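You operate a simulated robot arm through the tools that you are given. There is no shell and no other tool. Be economical: measure what you need, move in short steps, check, and stop when the job is done.

Carry out the task below with a simulated robot arm. There is one attempt and no reset: what you move stays moved.

JOB
Put the pack labelled "Bulbs" from the top of the bench on the blue tile and the pack that says "Clips" on the grey tile.

Only the result counts: the job must be done as asked and must still hold three seconds after the hand-in. Knocking over, shifting, dropping, spilling or breaking anything else fails it.

ROBOT AND FRAMES
A 6-joint arm with a two-finger parallel gripper, fixed in place. Base frame: the origin is at the foot of the arm, x ahead of it, y to its left, z up; the work surface is at about z = 0. Units: mm, degrees, N and s.
With the tool pointing down near the work surface it reaches from about 180 to 460 mm from the base axis. Its first joint turns from -70.0 to 70.0 degrees. Payload 1.9 kg.
The tool frame sits at the grasp point between the pads (the TCP): z along the fingers, y along the line on which they close. The tips reach 23 mm beyond it. The gripper opens to 94 mm. The fingers are 38 mm wide and 10 mm thick; the gripper's body (54 by 96 mm) begins 39 mm behind the TCP.
Orientation is that of the tool frame in the base frame, as a unit quaternion [w, x, y, z]. With the fingers straight down and closing along the base's y, the tool's x points along the base's -x, its y along +y and its z along -z.

CONTROLS
- The arm moves only by the tool move_arm. Its argument "increments" is a list of rows, each a list of 7 numbers: the shift along the base's x, y, z in mm, then the turn, a rotation vector about the base's x, y, z in degrees, then the opening, from 0 (shut) to 1 (fully open). In form: [[x, y, z, rx, ry, rz, fingers], ...]. A call has 1 to 10 rows; each row is the pose to reach, as a shift and turn from the pose commanded when the call began. Each row takes 0.2 s and may step no farther than 50 mm and 8.6 degrees from the row before; otherwise, or with a gripper value out of range, the whole call is refused. Where a pose cannot be reached the arm comes as near as it can. A force on the tool above 40 N (or 10 N above the force at the start of the call, whichever is more), or a blocked arm, ends the call early, and 0.2 s more pass. Each finger travels about 108 mm/s and halts on what it meets, pressing with about 34 N; the grip force reading is that of the motor and also rises with nothing between the fingers. The clock runs only during rows and for 0.2 s after the last one: add rows that repeat a pose to give the fingers time. It gives the time, the measured TCP pose, the force on the tool (base axes), the opening and the grip force at its end, in the units of the frame above (readings bear some noise), and new pictures: "views" is both (left out), scene, wrist or none.
- Cameras (640 x 400 px; columns grow to the right, rows downward): "scene" is fixed at [52.5, 325.8, 440.6]; the picture's right is [-0.73, -0.69, 0.00], its down [-0.37, 0.39, -0.84] and it looks along [0.58, -0.61, -0.54] (base axes); focal length 214 px, centre (320, 200). "wrist" rides on the gripper at [86, 16, -74] in the tool frame; the picture's right is [-0.18, 0.98, 0.00], its down [-0.58, -0.11, -0.81] and it looks along [-0.79, -0.15, 0.59] (tool axes); focal length 243 px, centre (320, 200). There is no depth. A picture from a camera that has moved, and an enlarged one, comes with that camera's place and axes in the base frame and with its lens. The place of the scene camera against the robot may be out by one fixed shift of up to 25 mm in any direction.
- zoom(camera, box): a new picture of the part [left, top, right, bottom] of that camera's present view, enlarged. It takes no simulated time.
- close_job(): hands the job in; it is judged then, once.

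Work in short steps. Places have to be worked out from the pictures, the camera data and where the tool is seen: move nearer, look again, correct. Check each grasp and each placing, and mend what went wrong. You have 90 turns and 170 pictures in all, those below and enlarged ones among them. Open the gripper and draw the arm clear of the work before you hand the job in, unless the task says otherwise; then end with one line.

The tools are called after "Request:" by a JSON object that holds its "method" and its "body". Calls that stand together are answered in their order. move_arm: Moves the arm, as the interface text tells. Its arguments: {"type":"object","properties":{"increments":{"type":"array","items":{"type":"array","items":{"type":"number"}}},"views":{"type":"string","enum":["both","scene","wrist","none"]}},"required":["increments"]} The other tools are called the same way: zoom (camera, box) takes an enlarged picture of a part of a camera's view; close_job () hands the job in.

At the start:

```text
t: 0.0
eef_pos: [265.9, 91.7, 322.1]
orientation: [0.0, 0.001, 1.0, 0.0]
force: [-0.3, 0.6, 0.2]
finger_gap: 94.1
gripper_force: 0.0
```

scene: 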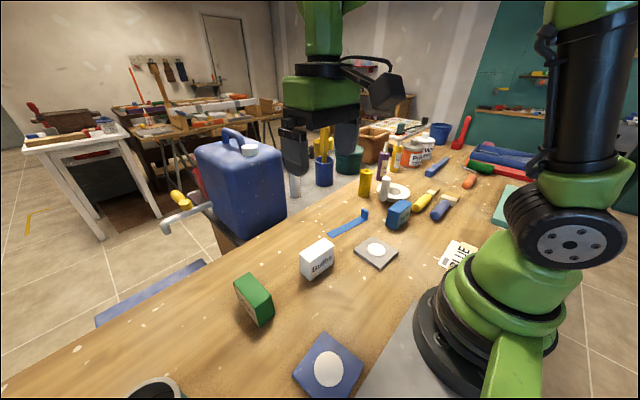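
wrist: 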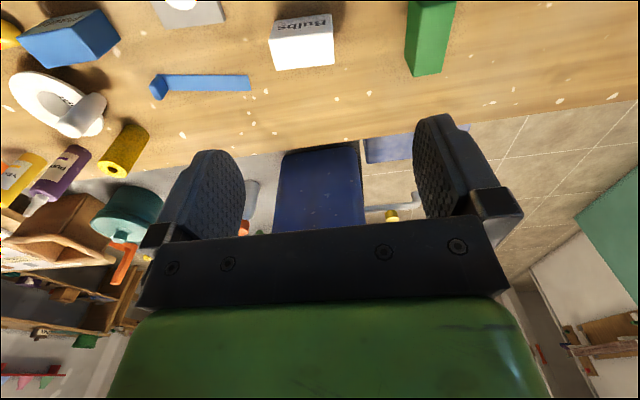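

The white pack reads "Bulbs"; I need to identify the blue and green packs and which is "Clips". I zoom in on both views.

Request:
{"method": "zoom", "body": {"camera": "scene", "box": [220, 160, 480, 400]}}

Request:
{"method": "zoom", "body": {"camera": "wrist", "box": [0, 0, 480, 200]}}

```text
1.67 times, centred on (350, 280) of scene
camera zoom: at [52.5, 325.8, 440.6], right [-0.73, -0.69, 0.0], down [-0.37, 0.39, -0.84], along [0.58, -0.61, -0.54], focal length 358 px, centre (270, 67)
```

zoom: 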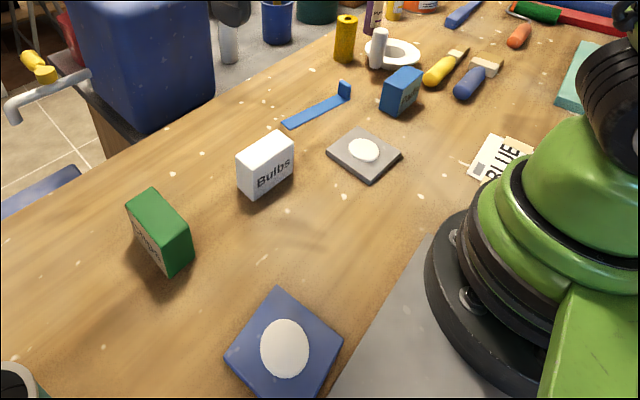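

```text
1.33 times, centred on (240, 100) of wrist
camera zoom: at [179.3, 107.5, 396.4], right [0.18, 0.98, 0.0], down [0.58, -0.11, 0.81], along [0.79, -0.15, -0.59], focal length 324 px, centre (427, 333)
```

zoom: 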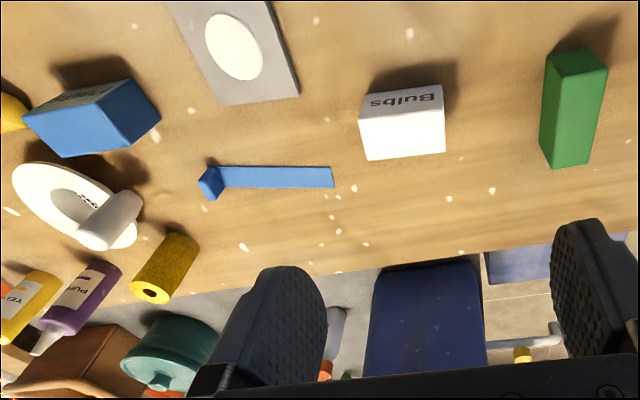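

Request:
{"method": "zoom", "body": {"camera": "scene", "box": [225, 260, 285, 335]}}

Request:
{"method": "zoom", "body": {"camera": "scene", "box": [370, 185, 430, 240]}}

```text
5.33 times, centred on (255, 298) of scene
camera zoom: at [52.5, 325.8, 440.6], right [-0.73, -0.69, 0.0], down [-0.37, 0.39, -0.84], along [0.58, -0.61, -0.54], focal length 1144 px, centre (667, -320)
```

zoom: 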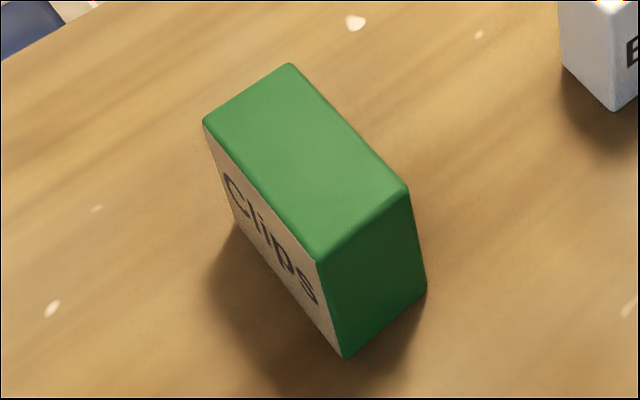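

```text
7.27 times, centred on (400, 212) of scene
camera zoom: at [52.5, 325.8, 440.6], right [-0.73, -0.69, 0.0], down [-0.37, 0.39, -0.84], along [0.58, -0.61, -0.54], focal length 1560 px, centre (-262, 109)
```

zoom: 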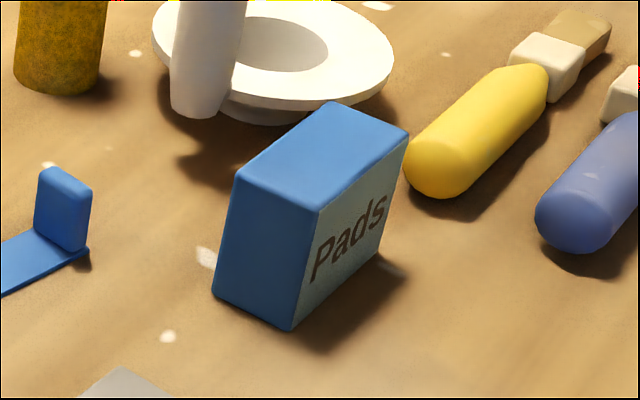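

"Clips" is the green pack, "Bulbs" the white one and "Pads" stays put. From the pictures I put Bulbs near (315, 58), the grey tile near (230, -85) and the blue tile near (150, 204). I lower and pull back for a closer look at both packs.

Request:
{"method": "move_arm", "body": {"increments": [[-20, 15, -40, 0, 0, 0, 1], [-45, 30, -70, 0, 0, 0, 1], [-45, 30, -70, 0, 0, 0, 1]]}}

Request:
{"method": "zoom", "body": {"camera": "scene", "box": [285, 225, 355, 290]}}

```text
t: 0.8
eef_pos: [221.2, 119.3, 251.0]
orientation: [0.001, 0.0, 1.0, 0.0]
force: [-0.2, 0.5, -1.1]
finger_gap: 94.0
gripper_force: 0.1
camera wrist: at [134.4, 136.1, 325.9], right [0.18, 0.98, 0.0], down [0.58, -0.11, 0.81], along [0.79, -0.15, -0.59], focal length 243 px, centre (320, 200)
```

scene: 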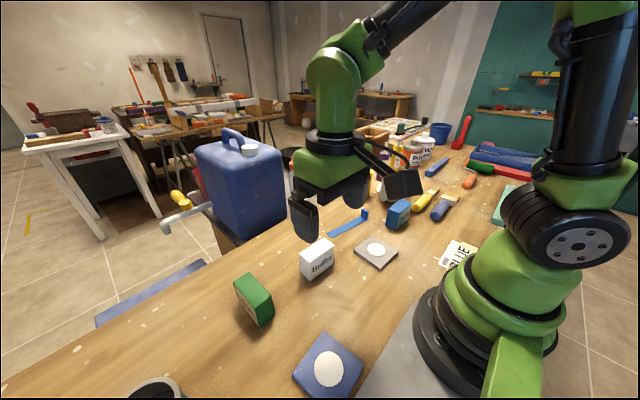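
wrist: 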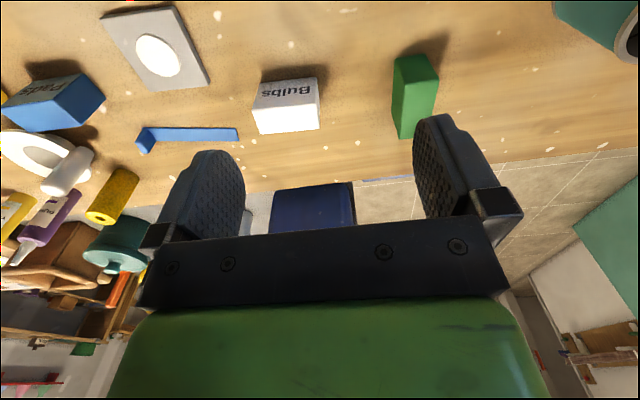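

```text
6.15 times, centred on (320, 258) of scene
camera zoom: at [52.5, 325.8, 440.6], right [-0.73, -0.69, 0.0], down [-0.37, 0.39, -0.84], along [0.58, -0.61, -0.54], focal length 1320 px, centre (320, -154)
```

zoom: 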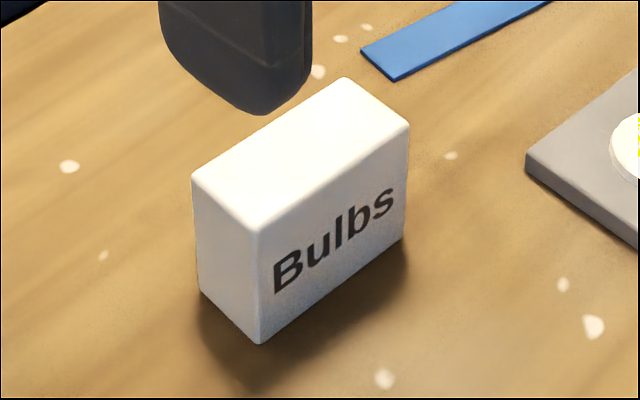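

Zooming in on the packs in the wrist view lets me measure their corners.

Request:
{"method": "zoom", "body": {"camera": "wrist", "box": [235, 40, 455, 160]}}

Request:
{"method": "zoom", "body": {"camera": "scene", "box": [280, 225, 410, 400]}}

```text
2.91 times, centred on (345, 100) of wrist
camera zoom: at [134.4, 136.1, 325.9], right [0.18, 0.98, 0.0], down [0.58, -0.11, 0.81], along [0.79, -0.15, -0.59], focal length 706 px, centre (247, 491)
```

zoom: 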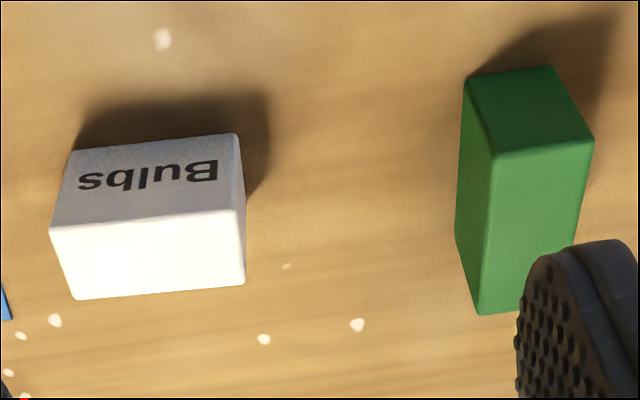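

```text
2.29 times, centred on (345, 312) of scene
camera zoom: at [52.5, 325.8, 440.6], right [-0.73, -0.69, 0.0], down [-0.37, 0.39, -0.84], along [0.58, -0.61, -0.54], focal length 490 px, centre (263, -57)
```

zoom: 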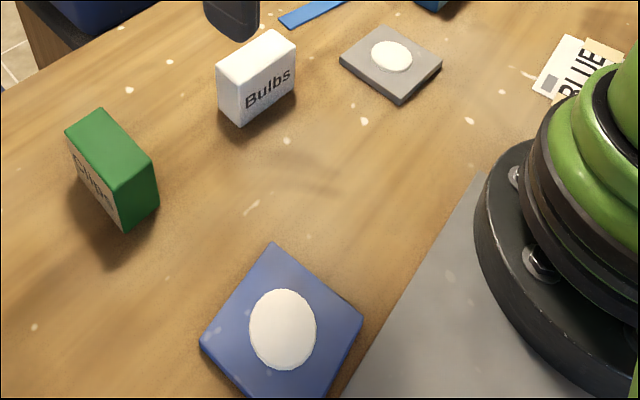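

Measured positions:

| Item | Position and size |
|---|---|
| Bulbs | centre (311, 61), 78×37×62 mm, yaw −4° |
| Clips | centre (330, 221), long side along x, 37 mm wide, 62 mm high |
| Grey tile | (227, −86), yaw ≈ −6° |
| Blue tile | (146, 204), yaw ≈ +5° |

I go above Clips first, with the fingers closing along y.

Request:
{"method": "move_arm", "body": {"increments": [[25, 25, -20, 0, 0, 0, 1], [50, 50, -45, 0, 0, 0, 1], [80, 75, -70, 0, 0, 0, 1], [109, 100, -95, 0, 0, 0, 1], [109, 100, -130, 0, 0, 0, 1], [109, 100, -130, 0, 0, 0, 1]]}}

```text
t: 2.2
eef_pos: [330.4, 220.7, 120.8]
orientation: [0.0, 0.0, 1.0, 0.0]
force: [-1.1, 0.3, -0.9]
finger_gap: 94.2
gripper_force: 0.1
camera wrist: at [243.6, 237.0, 195.2], right [0.18, 0.98, 0.0], down [0.58, -0.11, 0.81], along [0.79, -0.15, -0.59], focal length 243 px, centre (320, 200)
```

scene: 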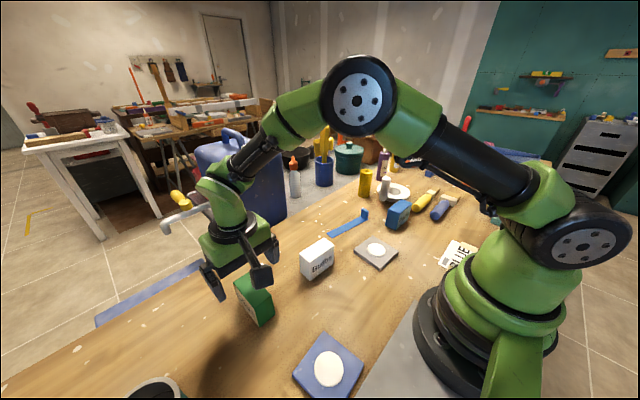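
wrist: 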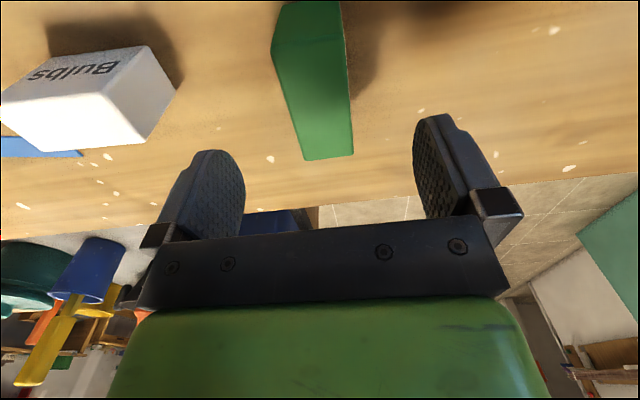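

Clips is centred between the fingers, with its far edge spanning y = 201 to 237. I turn −2° and descend to z ≈ 38.

Request:
{"method": "move_arm", "body": {"increments": [[0, -1, -30, 0, 0, -2, 1], [0, -1, -60, 0, 0, -2, 1], [0, -1, -83, 0, 0, -2, 1], [0, -1, -83, 0, 0, -2, 1]]}}

```text
t: 3.2
eef_pos: [328.9, 217.2, 36.9]
orientation: [0.0, 0.018, 1.0, 0.0]
force: [0.1, -0.2, 0.4]
finger_gap: 94.0
gripper_force: 0.1
camera wrist: at [243.3, 238.0, 111.8], right [0.22, 0.98, 0.0], down [0.58, -0.13, 0.81], along [0.79, -0.18, -0.59], focal length 243 px, centre (320, 200)
```

scene: 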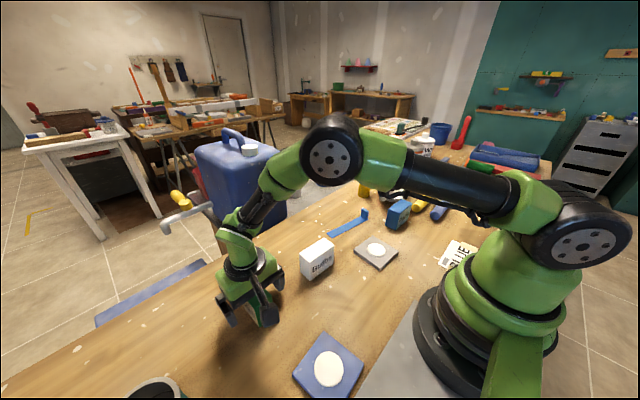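
wrist: 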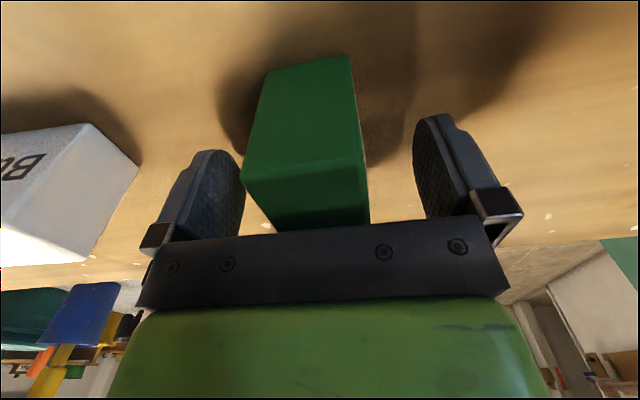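

Clips sits between the fingers, so I close on it and wait.

Request:
{"method": "move_arm", "body": {"increments": [[0, 0, 0, 0, 0, 0, 0.6], [0, 0, 0, 0, 0, 0, 0.2], [0, 0, 0, 0, 0, 0, 0.2], [0, 0, 0, 0, 0, 0, 0.2]], "views": "wrist"}}

```text
t: 4.2
eef_pos: [329.1, 218.8, 36.7]
orientation: [0.0, 0.018, 1.0, 0.001]
force: [0.5, 0.8, 0.0]
finger_gap: 37.5
gripper_force: 34.0
camera wrist: at [243.3, 237.9, 112.1], right [0.22, 0.98, 0.0], down [0.58, -0.13, 0.81], along [0.79, -0.18, -0.59], focal length 243 px, centre (320, 200)
```

wrist: 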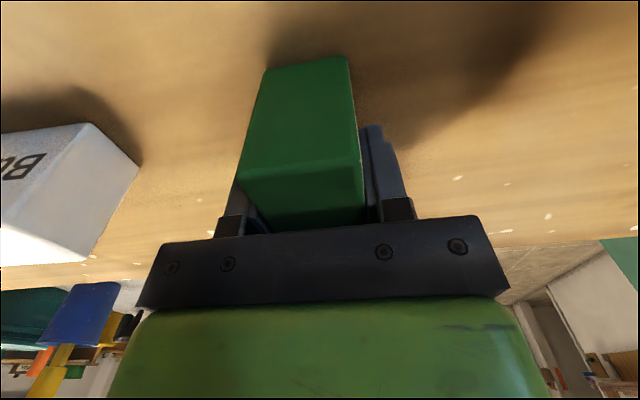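

Clips is gripped with a 37.5 mm gap at 34 N. I lift it straight up.

Request:
{"method": "move_arm", "body": {"increments": [[0, 0, 30, 0, 0, 0, 0.2], [0, 0, 75, 0, 0, 0, 0.2], [0, 0, 120, 0, 0, 0, 0.2], [0, 0, 120, 0, 0, 0, 0.2]]}}

```text
t: 5.2
eef_pos: [331.2, 217.6, 158.1]
orientation: [0.0, 0.016, 1.0, 0.0]
force: [0.0, -0.5, -1.3]
finger_gap: 38.0
gripper_force: 34.4
camera wrist: at [245.0, 238.0, 233.8], right [0.22, 0.98, 0.0], down [0.58, -0.13, 0.81], along [0.79, -0.18, -0.59], focal length 243 px, centre (320, 200)
```

scene: 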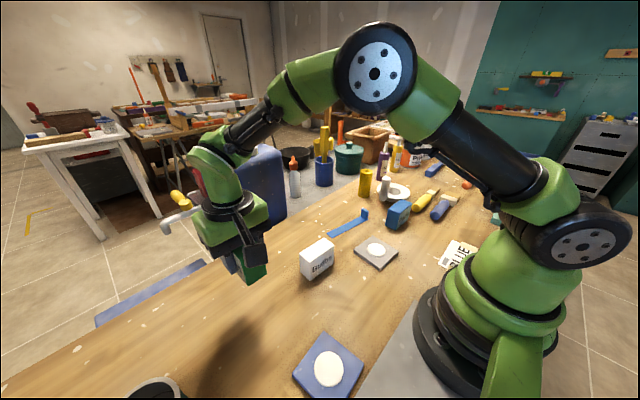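
wrist: 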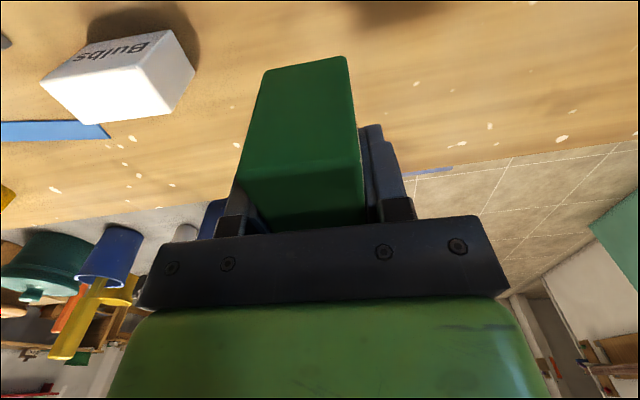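

It's held securely. I carry it over the grey tile near (227, −86) at the same height.

Request:
{"method": "move_arm", "body": {"increments": [[-12, -36, 5, 0, 0, 0, 0.2], [-25, -74, 5, 0, 0, 0, 0.2], [-38, -112, 5, 0, 0, -1, 0.2], [-51, -150, 5, 0, 0, -2, 0.2], [-64, -188, 5, 0, 0, -3, 0.2], [-77, -226, 5, 0, 0, -4, 0.2], [-90, -264, 5, 0, 0, -4, 0.2], [-103, -304, 5, 0, 0, -4, 0.2], [-103, -304, 5, 0, 0, -4, 0.2], [-103, -304, 5, 0, 0, -4, 0.2]]}}

```text
t: 7.4
eef_pos: [227.1, -84.0, 160.0]
orientation: [0.001, 0.051, 0.999, 0.0]
force: [0.1, 0.8, -1.2]
finger_gap: 37.6
gripper_force: 33.8
camera wrist: at [142.6, -59.1, 235.7], right [0.28, 0.96, 0.0], down [0.57, -0.17, 0.81], along [0.77, -0.23, -0.59], focal length 243 px, centre (320, 200)
```

scene: 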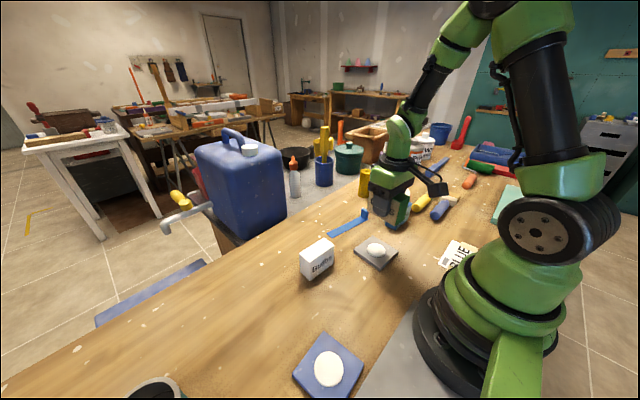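
wrist: 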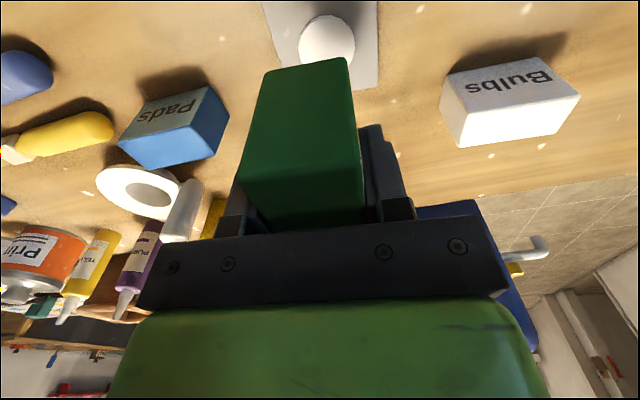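

The wrist view puts the grey tile's centre near (228, −81). I shift slightly and descend to TCP z ≈ 56.

Request:
{"method": "move_arm", "body": {"increments": [[1, 2.5, -40, 0, 0, 0, 0.2], [1, 2.5, -80, 0, 0, 0, 0.2], [1, 2.5, -104, 0, 0, 0, 0.2], [1, 2.5, -104, 0, 0, 0, 0.2]]}}

Request:
{"method": "zoom", "body": {"camera": "scene", "box": [330, 180, 430, 290]}}

```text
t: 8.4
eef_pos: [229.1, -81.4, 58.4]
orientation: [-0.001, 0.053, 0.999, 0.0]
force: [-0.1, -0.6, -1.6]
finger_gap: 37.4
gripper_force: 34.0
camera wrist: at [144.2, -54.8, 134.0], right [0.29, 0.96, 0.0], down [0.57, -0.17, 0.81], along [0.77, -0.23, -0.59], focal length 243 px, centre (320, 200)
```

scene: 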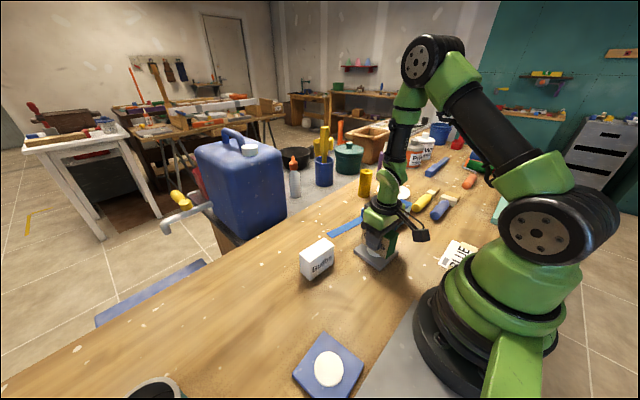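
wrist: 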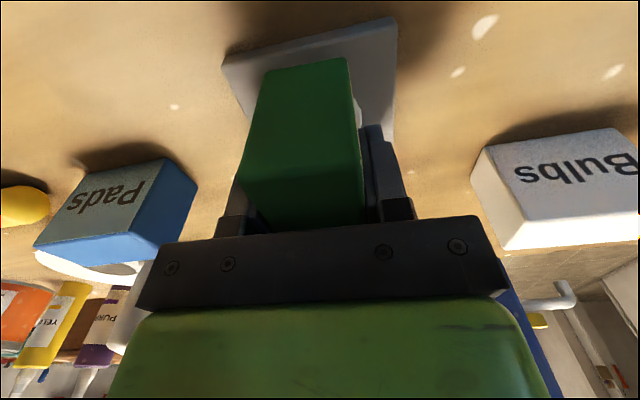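

```text
3.64 times, centred on (380, 235) of scene
camera zoom: at [52.5, 325.8, 440.6], right [-0.73, -0.69, 0.0], down [-0.37, 0.39, -0.84], along [0.58, -0.61, -0.54], focal length 780 px, centre (102, 73)
```

zoom: 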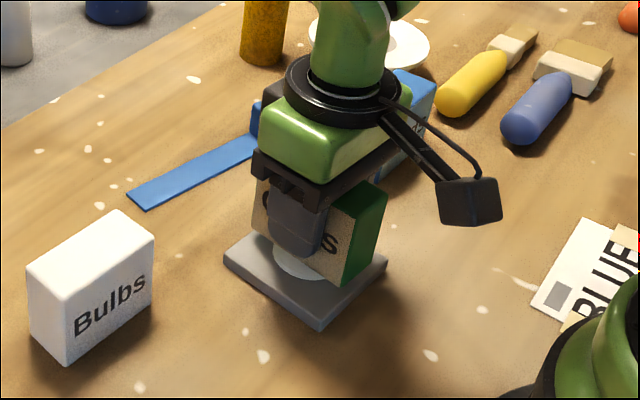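

The pack is lined up over the tile, which is about 10 mm thick. I lower in small steps and watch for contact.

Request:
{"method": "move_arm", "body": {"increments": [[-1, 1, -3, 0, 0, 0, 0.2], [-1, 1, -6, 0, 0, 0, 0.2], [-1, 1, -8, 0, 0, 0, 0.2], [-1, 1, -8, 0, 0, 0, 0.2]], "views": "none"}}

Request:
{"method": "zoom", "body": {"camera": "scene", "box": [350, 210, 410, 270]}}

```text
t: 9.4
eef_pos: [227.8, -81.0, 50.6]
orientation: [0.001, 0.053, 0.999, 0.0]
force: [0.5, 0.5, -0.9]
finger_gap: 37.6
gripper_force: 34.2
```

```text
6.67 times, centred on (380, 240) of scene
camera zoom: at [52.5, 325.8, 440.6], right [-0.73, -0.69, 0.0], down [-0.37, 0.39, -0.84], along [0.58, -0.61, -0.54], focal length 1430 px, centre (-80, -67)
```

zoom: 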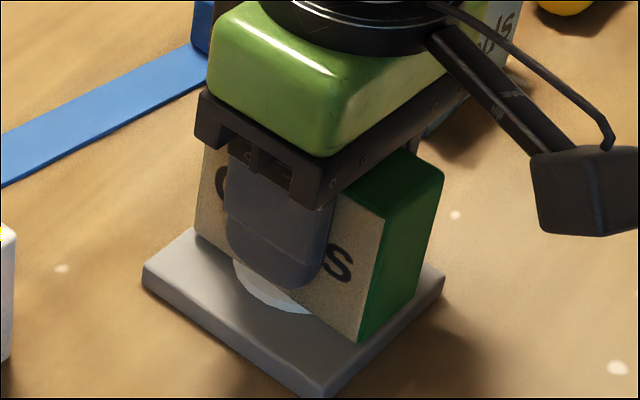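

There's no contact yet, so I continue in 1 mm steps.

Request:
{"method": "move_arm", "body": {"increments": [[0, 0, -1, 0, 0, 0, 0.2], [0, 0, -2, 0, 0, 0, 0.2], [0, 0, -2, 0, 0, 0, 0.2]], "views": "none"}}

Request:
{"method": "zoom", "body": {"camera": "scene", "box": [350, 220, 410, 270]}}

```text
t: 10.2
eef_pos: [227.7, -81.7, 48.0]
orientation: [0.001, 0.052, 0.999, 0.0]
force: [-2.4, -1.2, 3.8]
finger_gap: 37.7
gripper_force: 34.2
```

```text
8.00 times, centred on (380, 245) of scene
camera zoom: at [52.5, 325.8, 440.6], right [-0.73, -0.69, 0.0], down [-0.37, 0.39, -0.84], along [0.58, -0.61, -0.54], focal length 1716 px, centre (-160, -160)
```

zoom: 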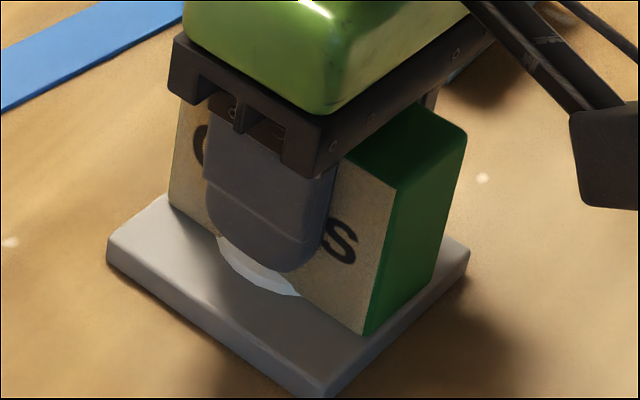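

The force reading has changed (z +3.8 N), so the pack is resting on the tile. I lower 0.5 mm more, then open.

Request:
{"method": "move_arm", "body": {"increments": [[0, 0, -0.5, 0, 0, 0, 0.2], [0, 0, -0.5, 0, 0, 0, 0.5], [0, 0, -0.5, 0, 0, 0, 0.9], [0, 0, -0.5, 0, 0, 0, 0.9]]}}

```text
t: 11.2
eef_pos: [227.7, -81.3, 48.2]
orientation: [0.0, 0.053, 0.999, 0.0]
force: [-0.2, 0.0, -0.8]
finger_gap: 84.8
gripper_force: 0.1
camera wrist: at [143.0, -54.7, 123.5], right [0.29, 0.96, 0.0], down [0.57, -0.17, 0.81], along [0.77, -0.23, -0.59], focal length 243 px, centre (320, 200)
```

scene: 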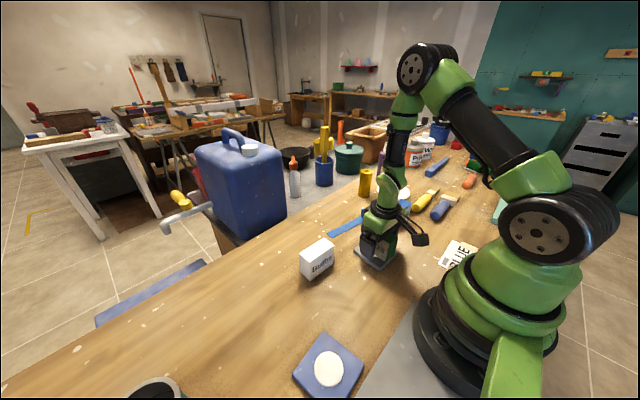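
wrist: 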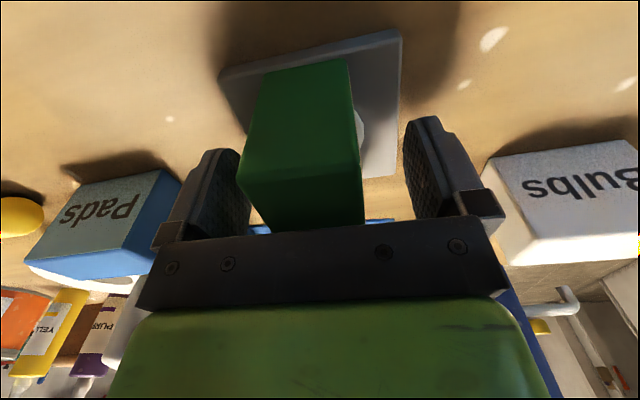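

Clips stands centred on the grey tile and is released. I rise straight up.

Request:
{"method": "move_arm", "body": {"increments": [[0, 0, 20, 0, 0, 0, 1], [0, 0, 60, 0, 0, 0, 1], [0, 0, 100, 0, 0, 0, 1], [0, 0, 140, 0, 0, 0, 1], [10, 20, 140, 0, 0, 8, 1], [20, 40, 140, 0, 0, 16, 1], [30, 60, 140, 0, 0, 24, 1], [40, 80, 140, 0, 0, 32, 1], [50, 100, 140, 0, 0, 40, 1], [60, 115, 140, 0, 0, 48, 1]]}}

```text
t: 13.4
eef_pos: [287.1, 34.0, 189.5]
orientation: [0.0, -0.36, 0.933, 0.0]
force: [0.1, -0.1, -0.6]
finger_gap: 93.8
gripper_force: 0.0
camera wrist: at [211.4, -11.7, 264.7], right [-0.52, 0.85, 0.0], down [0.5, 0.31, 0.81], along [0.69, 0.42, -0.59], focal length 243 px, centre (320, 200)
```

scene: 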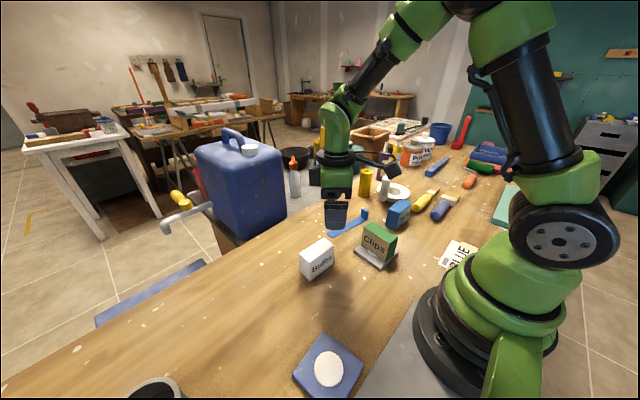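
wrist: 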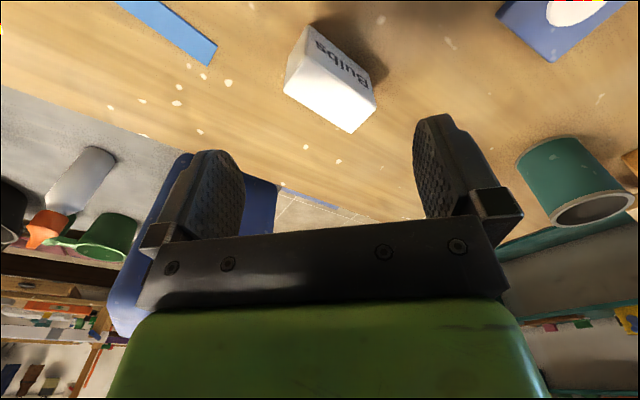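

Clips stands well. I continue the turn to 86° yaw above Bulbs at (311, 61).

Request:
{"method": "move_arm", "body": {"increments": [[5, 5, 0, 0, 0, 8, 1], [10, 10, 0, 0, 0, 16, 1], [15, 15, -10, 0, 0, 24, 1], [20, 20, -25, 0, 0, 32, 1], [23.5, 27, -40, 0, 0, 40, 1], [23.5, 27, -60, 0, 0, 44, 1], [23.5, 27, -60, 0, 0, 44, 1]]}}

```text
t: 15.0
eef_pos: [309.5, 61.2, 127.3]
orientation: [0.001, -0.683, 0.731, 0.0]
force: [0.2, 0.4, 0.2]
finger_gap: 93.7
gripper_force: 0.0
camera wrist: at [287.3, -23.0, 203.0], right [-0.97, 0.25, 0.0], down [0.15, 0.57, 0.81], along [0.2, 0.78, -0.59], focal length 243 px, centre (320, 200)
```

scene: 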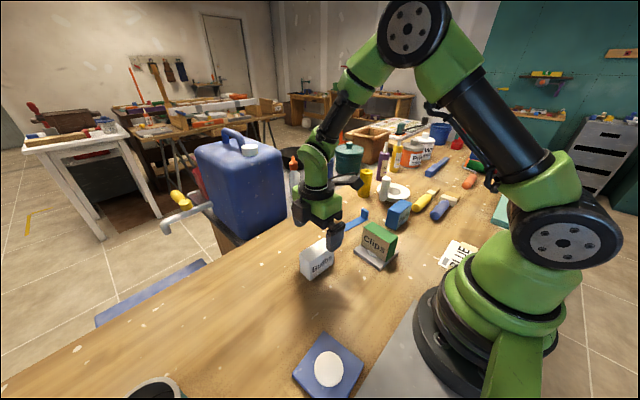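
wrist: 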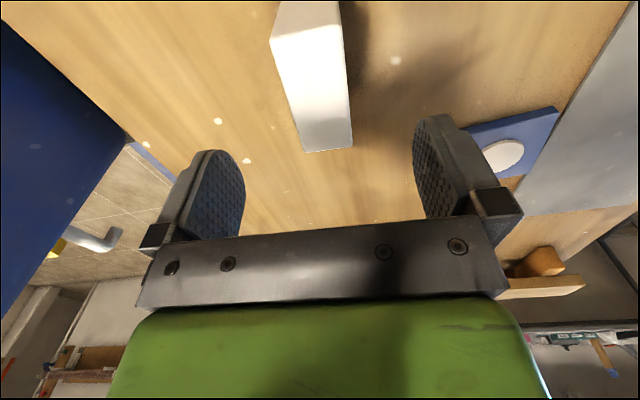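

Bulbs is centred under the gripper, so I descend to z ≈ 38.

Request:
{"method": "move_arm", "body": {"increments": [[0.5, 0.5, -35, 0, 0, 0, 1], [0.5, 0.5, -70, 0, 0, 0, 1], [0.5, 0.5, -89, 0, 0, 0, 1], [0.5, 0.5, -89, 0, 0, 0, 1]]}}

```text
t: 16.0
eef_pos: [309.2, 60.8, 39.4]
orientation: [-0.001, -0.682, 0.731, 0.0]
force: [0.8, 0.9, -1.1]
finger_gap: 94.1
gripper_force: 0.0
camera wrist: at [286.8, -22.8, 114.4], right [-0.97, 0.25, 0.0], down [0.15, 0.57, 0.81], along [0.2, 0.78, -0.59], focal length 243 px, centre (320, 200)
```

scene: 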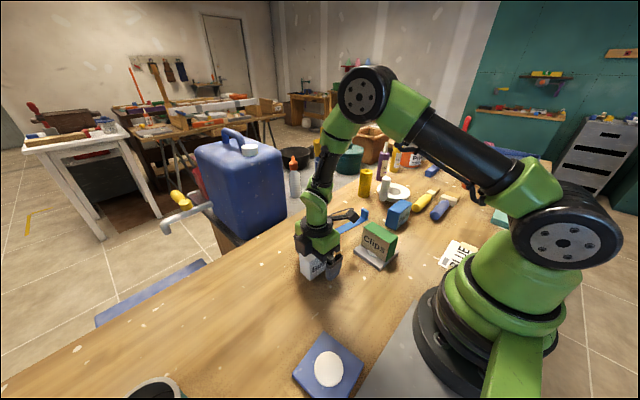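
wrist: 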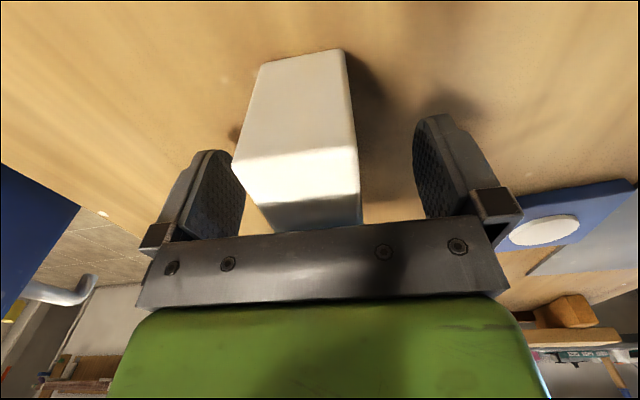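

Bulbs is between the fingers; I close and then lift.

Request:
{"method": "move_arm", "body": {"increments": [[0, 0, 0, 0, 0, 0, 0.6], [0, 0, 0, 0, 0, 0, 0.2], [0, 0, 0, 0, 0, 0, 0.2], [0, 0, 0, 0, 0, 0, 0.2], [0, 0, 30, 0, 0, 0, 0.2], [0, 0, 75, 0, 0, 0, 0.2], [0, 0, 120, 0, 0, 0, 0.2], [0, 0, 120, 0, 0, 0, 0.2]]}}

```text
t: 17.8
eef_pos: [311.3, 64.2, 160.4]
orientation: [0.0, -0.682, 0.731, 0.0]
force: [-0.2, -0.9, -1.2]
finger_gap: 37.6
gripper_force: 33.9
camera wrist: at [288.1, -21.5, 234.8], right [-0.97, 0.25, 0.0], down [0.15, 0.57, 0.81], along [0.2, 0.78, -0.59], focal length 243 px, centre (320, 200)
```

scene: 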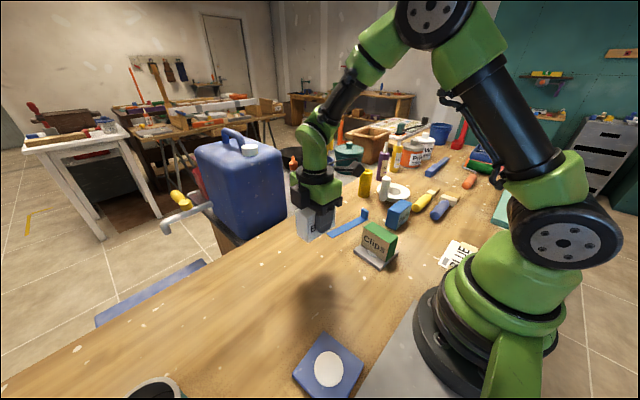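
wrist: 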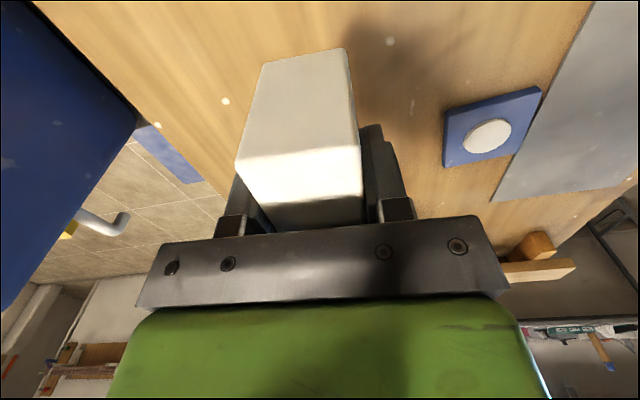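

Bulbs is gripped and lifted. The wrist view puts the blue tile's disc at (146, 202) with a yaw of about +4° to +5°, so I carry the pack there, turning +8.5°.

Request:
{"method": "move_arm", "body": {"increments": [[-23, 20, 5, 0, 0, 0, 0.2], [-46, 40, 5, 0, 0, 0, 0.2], [-70, 60, 5, 0, 0, 2, 0.2], [-93, 80, 5, 0, 0, 4, 0.2], [-116, 100, 5, 0, 0, 6, 0.2], [-140, 120, 5, 0, 0, 8.5, 0.2], [-163.5, 140, 5, 0, 0, 8.5, 0.2], [-163.5, 140, 5, 0, 0, 8.5, 0.2], [-163.5, 140, 5, 0, 0, 8.5, 0.2]]}}

Request:
{"method": "zoom", "body": {"camera": "scene", "box": [250, 220, 430, 400]}}

```text
t: 19.8
eef_pos: [144.8, 202.7, 164.8]
orientation: [0.001, 0.735, -0.678, 0.001]
force: [-0.1, 0.1, -1.6]
finger_gap: 37.4
gripper_force: 34.1
camera wrist: at [136.2, 114.9, 240.2], right [-0.99, 0.11, 0.0], down [0.06, 0.59, 0.81], along [0.09, 0.8, -0.59], focal length 243 px, centre (320, 200)
```

scene: 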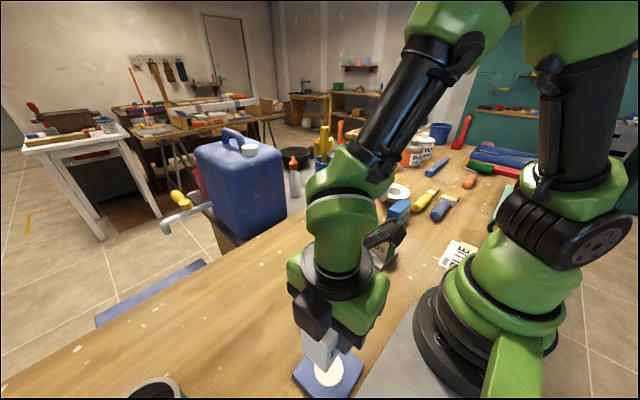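
wrist: 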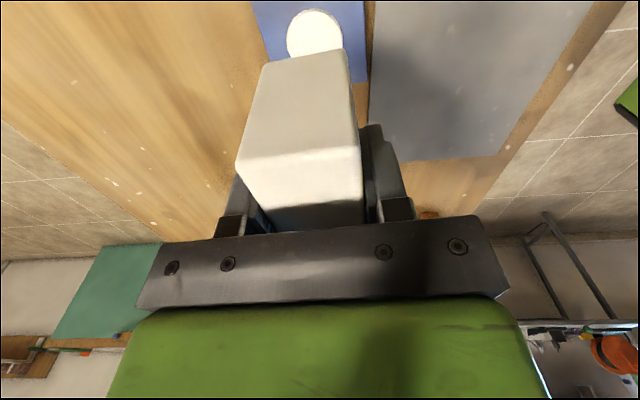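

```text
2.22 times, centred on (340, 310) of scene
camera zoom: at [52.5, 325.8, 440.6], right [-0.73, -0.69, 0.0], down [-0.37, 0.39, -0.84], along [0.58, -0.61, -0.54], focal length 477 px, centre (276, -44)
```

zoom: 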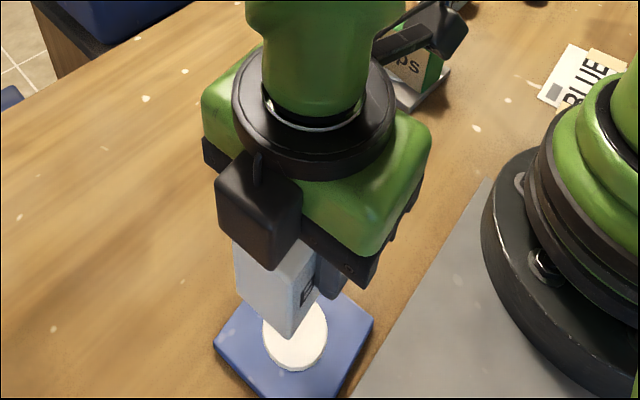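

The wrist view now puts the tile's centre near (149.5, 200). I shift 2 mm and descend to about 10 mm above the tile.

Request:
{"method": "move_arm", "body": {"increments": [[2.5, -1.5, -40, 0, 0, 1, 0.2], [2.5, -1.5, -80, 0, 0, 1, 0.2], [2.5, -1.5, -107, 0, 0, 1, 0.2], [2.5, -1.5, -107, 0, 0, 1, 0.2]]}}

Request:
{"method": "zoom", "body": {"camera": "scene", "box": [280, 310, 380, 400]}}

```text
t: 20.8
eef_pos: [151.8, 197.5, 59.2]
orientation: [0.0, 0.741, -0.672, 0.0]
force: [0.1, -0.3, -2.2]
finger_gap: 37.4
gripper_force: 34.3
camera wrist: at [142.4, 111.3, 134.1], right [-1.0, 0.09, 0.0], down [0.05, 0.59, 0.81], along [0.07, 0.8, -0.59], focal length 243 px, centre (320, 200)
```

scene: 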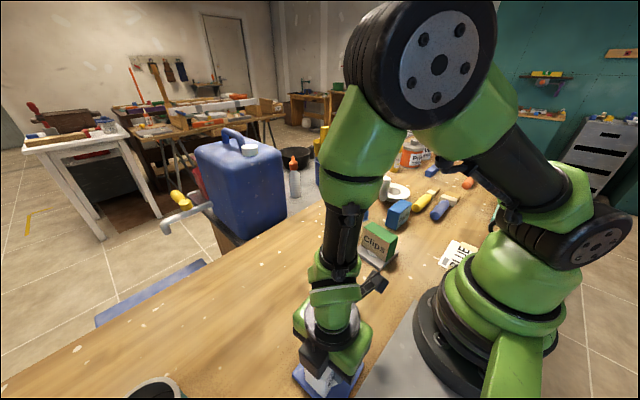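
wrist: 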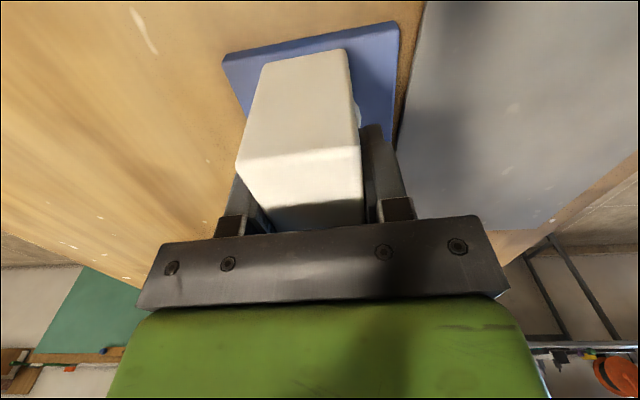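

```text
4.44 times, centred on (330, 355) of scene
camera zoom: at [52.5, 325.8, 440.6], right [-0.73, -0.69, 0.0], down [-0.37, 0.39, -0.84], along [0.58, -0.61, -0.54], focal length 953 px, centre (276, -489)
```

zoom: 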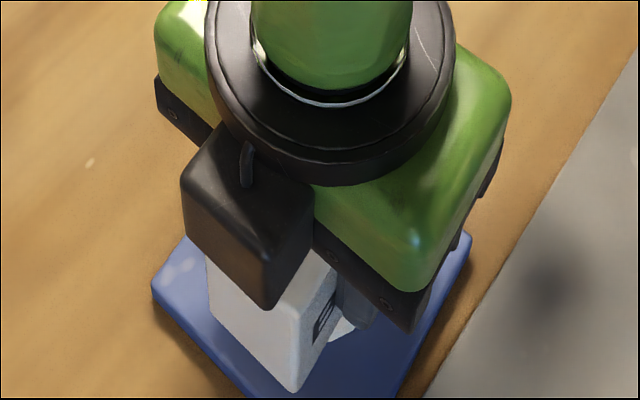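

The view matches the well-centred Clips case. I lower in small steps.

Request:
{"method": "move_arm", "body": {"increments": [[0, 0, -3, 0, 0, 0, 0.2], [0, 0, -6, 0, 0, 0, 0.2], [0, 0, -7, 0, 0, 0, 0.2], [0, 0, -7, 0, 0, 0, 0.2]], "views": "wrist"}}

```text
t: 21.8
eef_pos: [149.4, 198.5, 50.8]
orientation: [0.0, 0.741, -0.672, 0.0]
force: [-0.2, 0.1, 5.7]
finger_gap: 37.7
gripper_force: 33.8
camera wrist: at [142.1, 112.3, 126.5], right [-1.0, 0.09, 0.0], down [0.05, 0.59, 0.81], along [0.07, 0.8, -0.59], focal length 243 px, centre (320, 200)
```

wrist: 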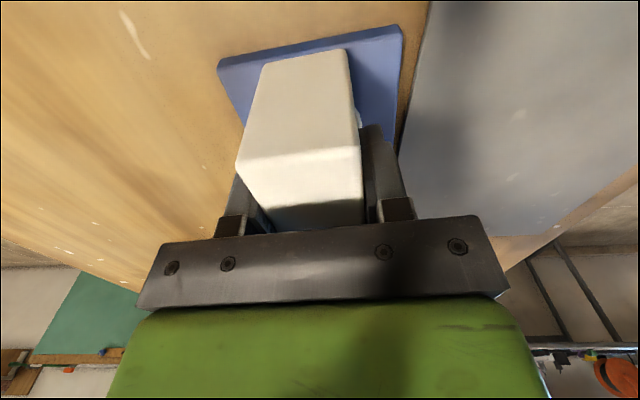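

The z force rose to +5.7 N, so the pack is on the tile. I open the fingers.

Request:
{"method": "move_arm", "body": {"increments": [[0, 0, 0, 0, 0, 0, 0.5], [0, 0, 0, 0, 0, 0, 0.9], [0, 0, 0, 0, 0, 0, 0.9]], "views": "wrist"}}

```text
t: 22.6
eef_pos: [150.2, 199.1, 52.2]
orientation: [0.001, 0.74, -0.673, 0.001]
force: [-0.4, -0.7, 0.3]
finger_gap: 84.6
gripper_force: 0.0
camera wrist: at [142.1, 112.2, 126.5], right [-1.0, 0.09, 0.0], down [0.05, 0.59, 0.81], along [0.07, 0.8, -0.59], focal length 243 px, centre (320, 200)
```

wrist: 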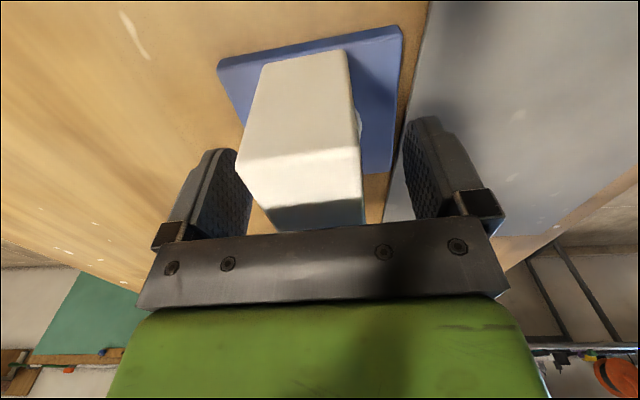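

The pack is released and upright. I rise straight up and draw clear.

Request:
{"method": "move_arm", "body": {"increments": [[0, 0, 20, 0, 0, 0, 0.9], [0, 0, 60, 0, 0, 0, 0.9], [0, 0, 100, 0, 0, 0, 0.9], [0, 0, 145, 0, 0, 0, 0.9], [20, -35, 180, 0, 0, 0, 0.9], [50, -65, 200, 0, 0, 0, 0.9], [80, -95, 210, 0, 0, 0, 0.9], [110, -120, 210, 0, 0, 0, 0.9], [110, -120, 210, 0, 0, 0, 0.9]], "views": "scene"}}

Request:
{"method": "zoom", "body": {"camera": "scene", "box": [270, 190, 450, 400]}}

```text
refused: row 5 steps farther than a row can; nothing moved
```

```text
1.90 times, centred on (360, 295) of scene
camera zoom: at [52.5, 325.8, 440.6], right [-0.73, -0.69, 0.0], down [-0.37, 0.39, -0.84], along [0.58, -0.61, -0.54], focal length 408 px, centre (244, 19)
```

zoom: 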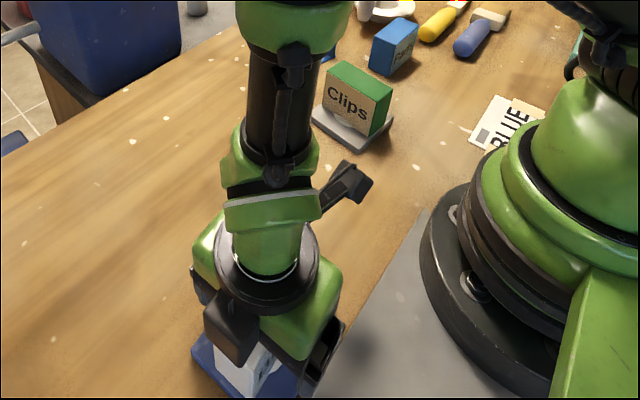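

The call was refused because one step was too large. I repeat it with shorter steps.

Request:
{"method": "move_arm", "body": {"increments": [[0, 0, 20, 0, 0, 0, 0.9], [0, 0, 60, 0, 0, 0, 0.9], [0, 0, 100, 0, 0, 0, 0.9], [0, 0, 145, 0, 0, 0, 0.9], [20, -25, 170, 0, 0, 0, 0.9], [45, -50, 185, 0, 0, 0, 0.9], [75, -80, 190, 0, 0, 0, 0.9], [105, -110, 190, 0, 0, 0, 0.9], [105, -110, 190, 0, 0, 0, 0.9]], "views": "scene"}}

Request:
{"method": "zoom", "body": {"camera": "scene", "box": [270, 190, 450, 400]}}

```text
t: 24.6
eef_pos: [257.3, 91.1, 241.4]
orientation: [0.0, 0.741, -0.672, 0.0]
force: [0.1, 0.2, 0.4]
finger_gap: 84.6
gripper_force: 0.0
```

scene: 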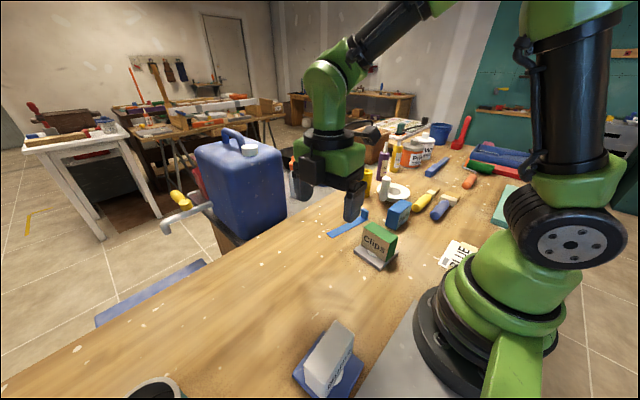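

```text
1.90 times, centred on (360, 295) of scene
camera zoom: at [52.5, 325.8, 440.6], right [-0.73, -0.69, 0.0], down [-0.37, 0.39, -0.84], along [0.58, -0.61, -0.54], focal length 408 px, centre (244, 19)
```

zoom: 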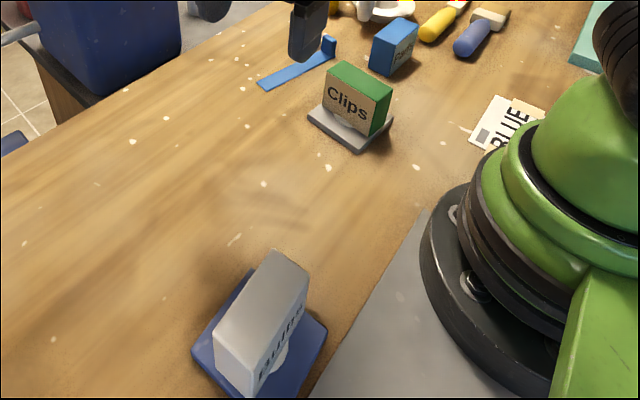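

Both packs stand upright on their tiles. I check the card near the base before handing in.

Request:
{"method": "zoom", "body": {"camera": "scene", "box": [430, 230, 490, 280]}}

Request:
{"method": "zoom", "body": {"camera": "scene", "box": [280, 310, 380, 400]}}

```text
8.00 times, centred on (460, 255) of scene
camera zoom: at [52.5, 325.8, 440.6], right [-0.73, -0.69, 0.0], down [-0.37, 0.39, -0.84], along [0.58, -0.61, -0.54], focal length 1716 px, centre (-800, -240)
```

zoom: 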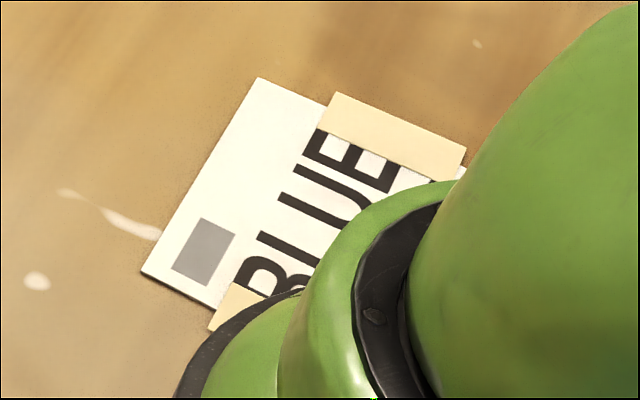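

```text
4.44 times, centred on (330, 355) of scene
camera zoom: at [52.5, 325.8, 440.6], right [-0.73, -0.69, 0.0], down [-0.37, 0.39, -0.84], along [0.58, -0.61, -0.54], focal length 953 px, centre (276, -489)
```

zoom: 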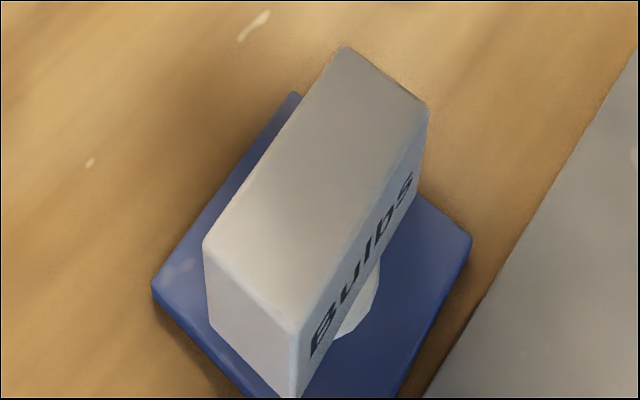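

The card is only a "BLUE" swatch lying on the bench. It doesn't change the request, since one tile is plainly blue and the other plainly grey. Bulbs is on the blue tile, Clips is on the grey tile, the gripper is open and the arm is clear, so I hand in.

Request:
{"method": "close_job", "body": {}}

```text
The job is handed in.
```

The "Bulbs" pack is on the blue tile and the "Clips" pack is on the grey tile, both upright in the last pictures, and nothing else appeared disturbed.
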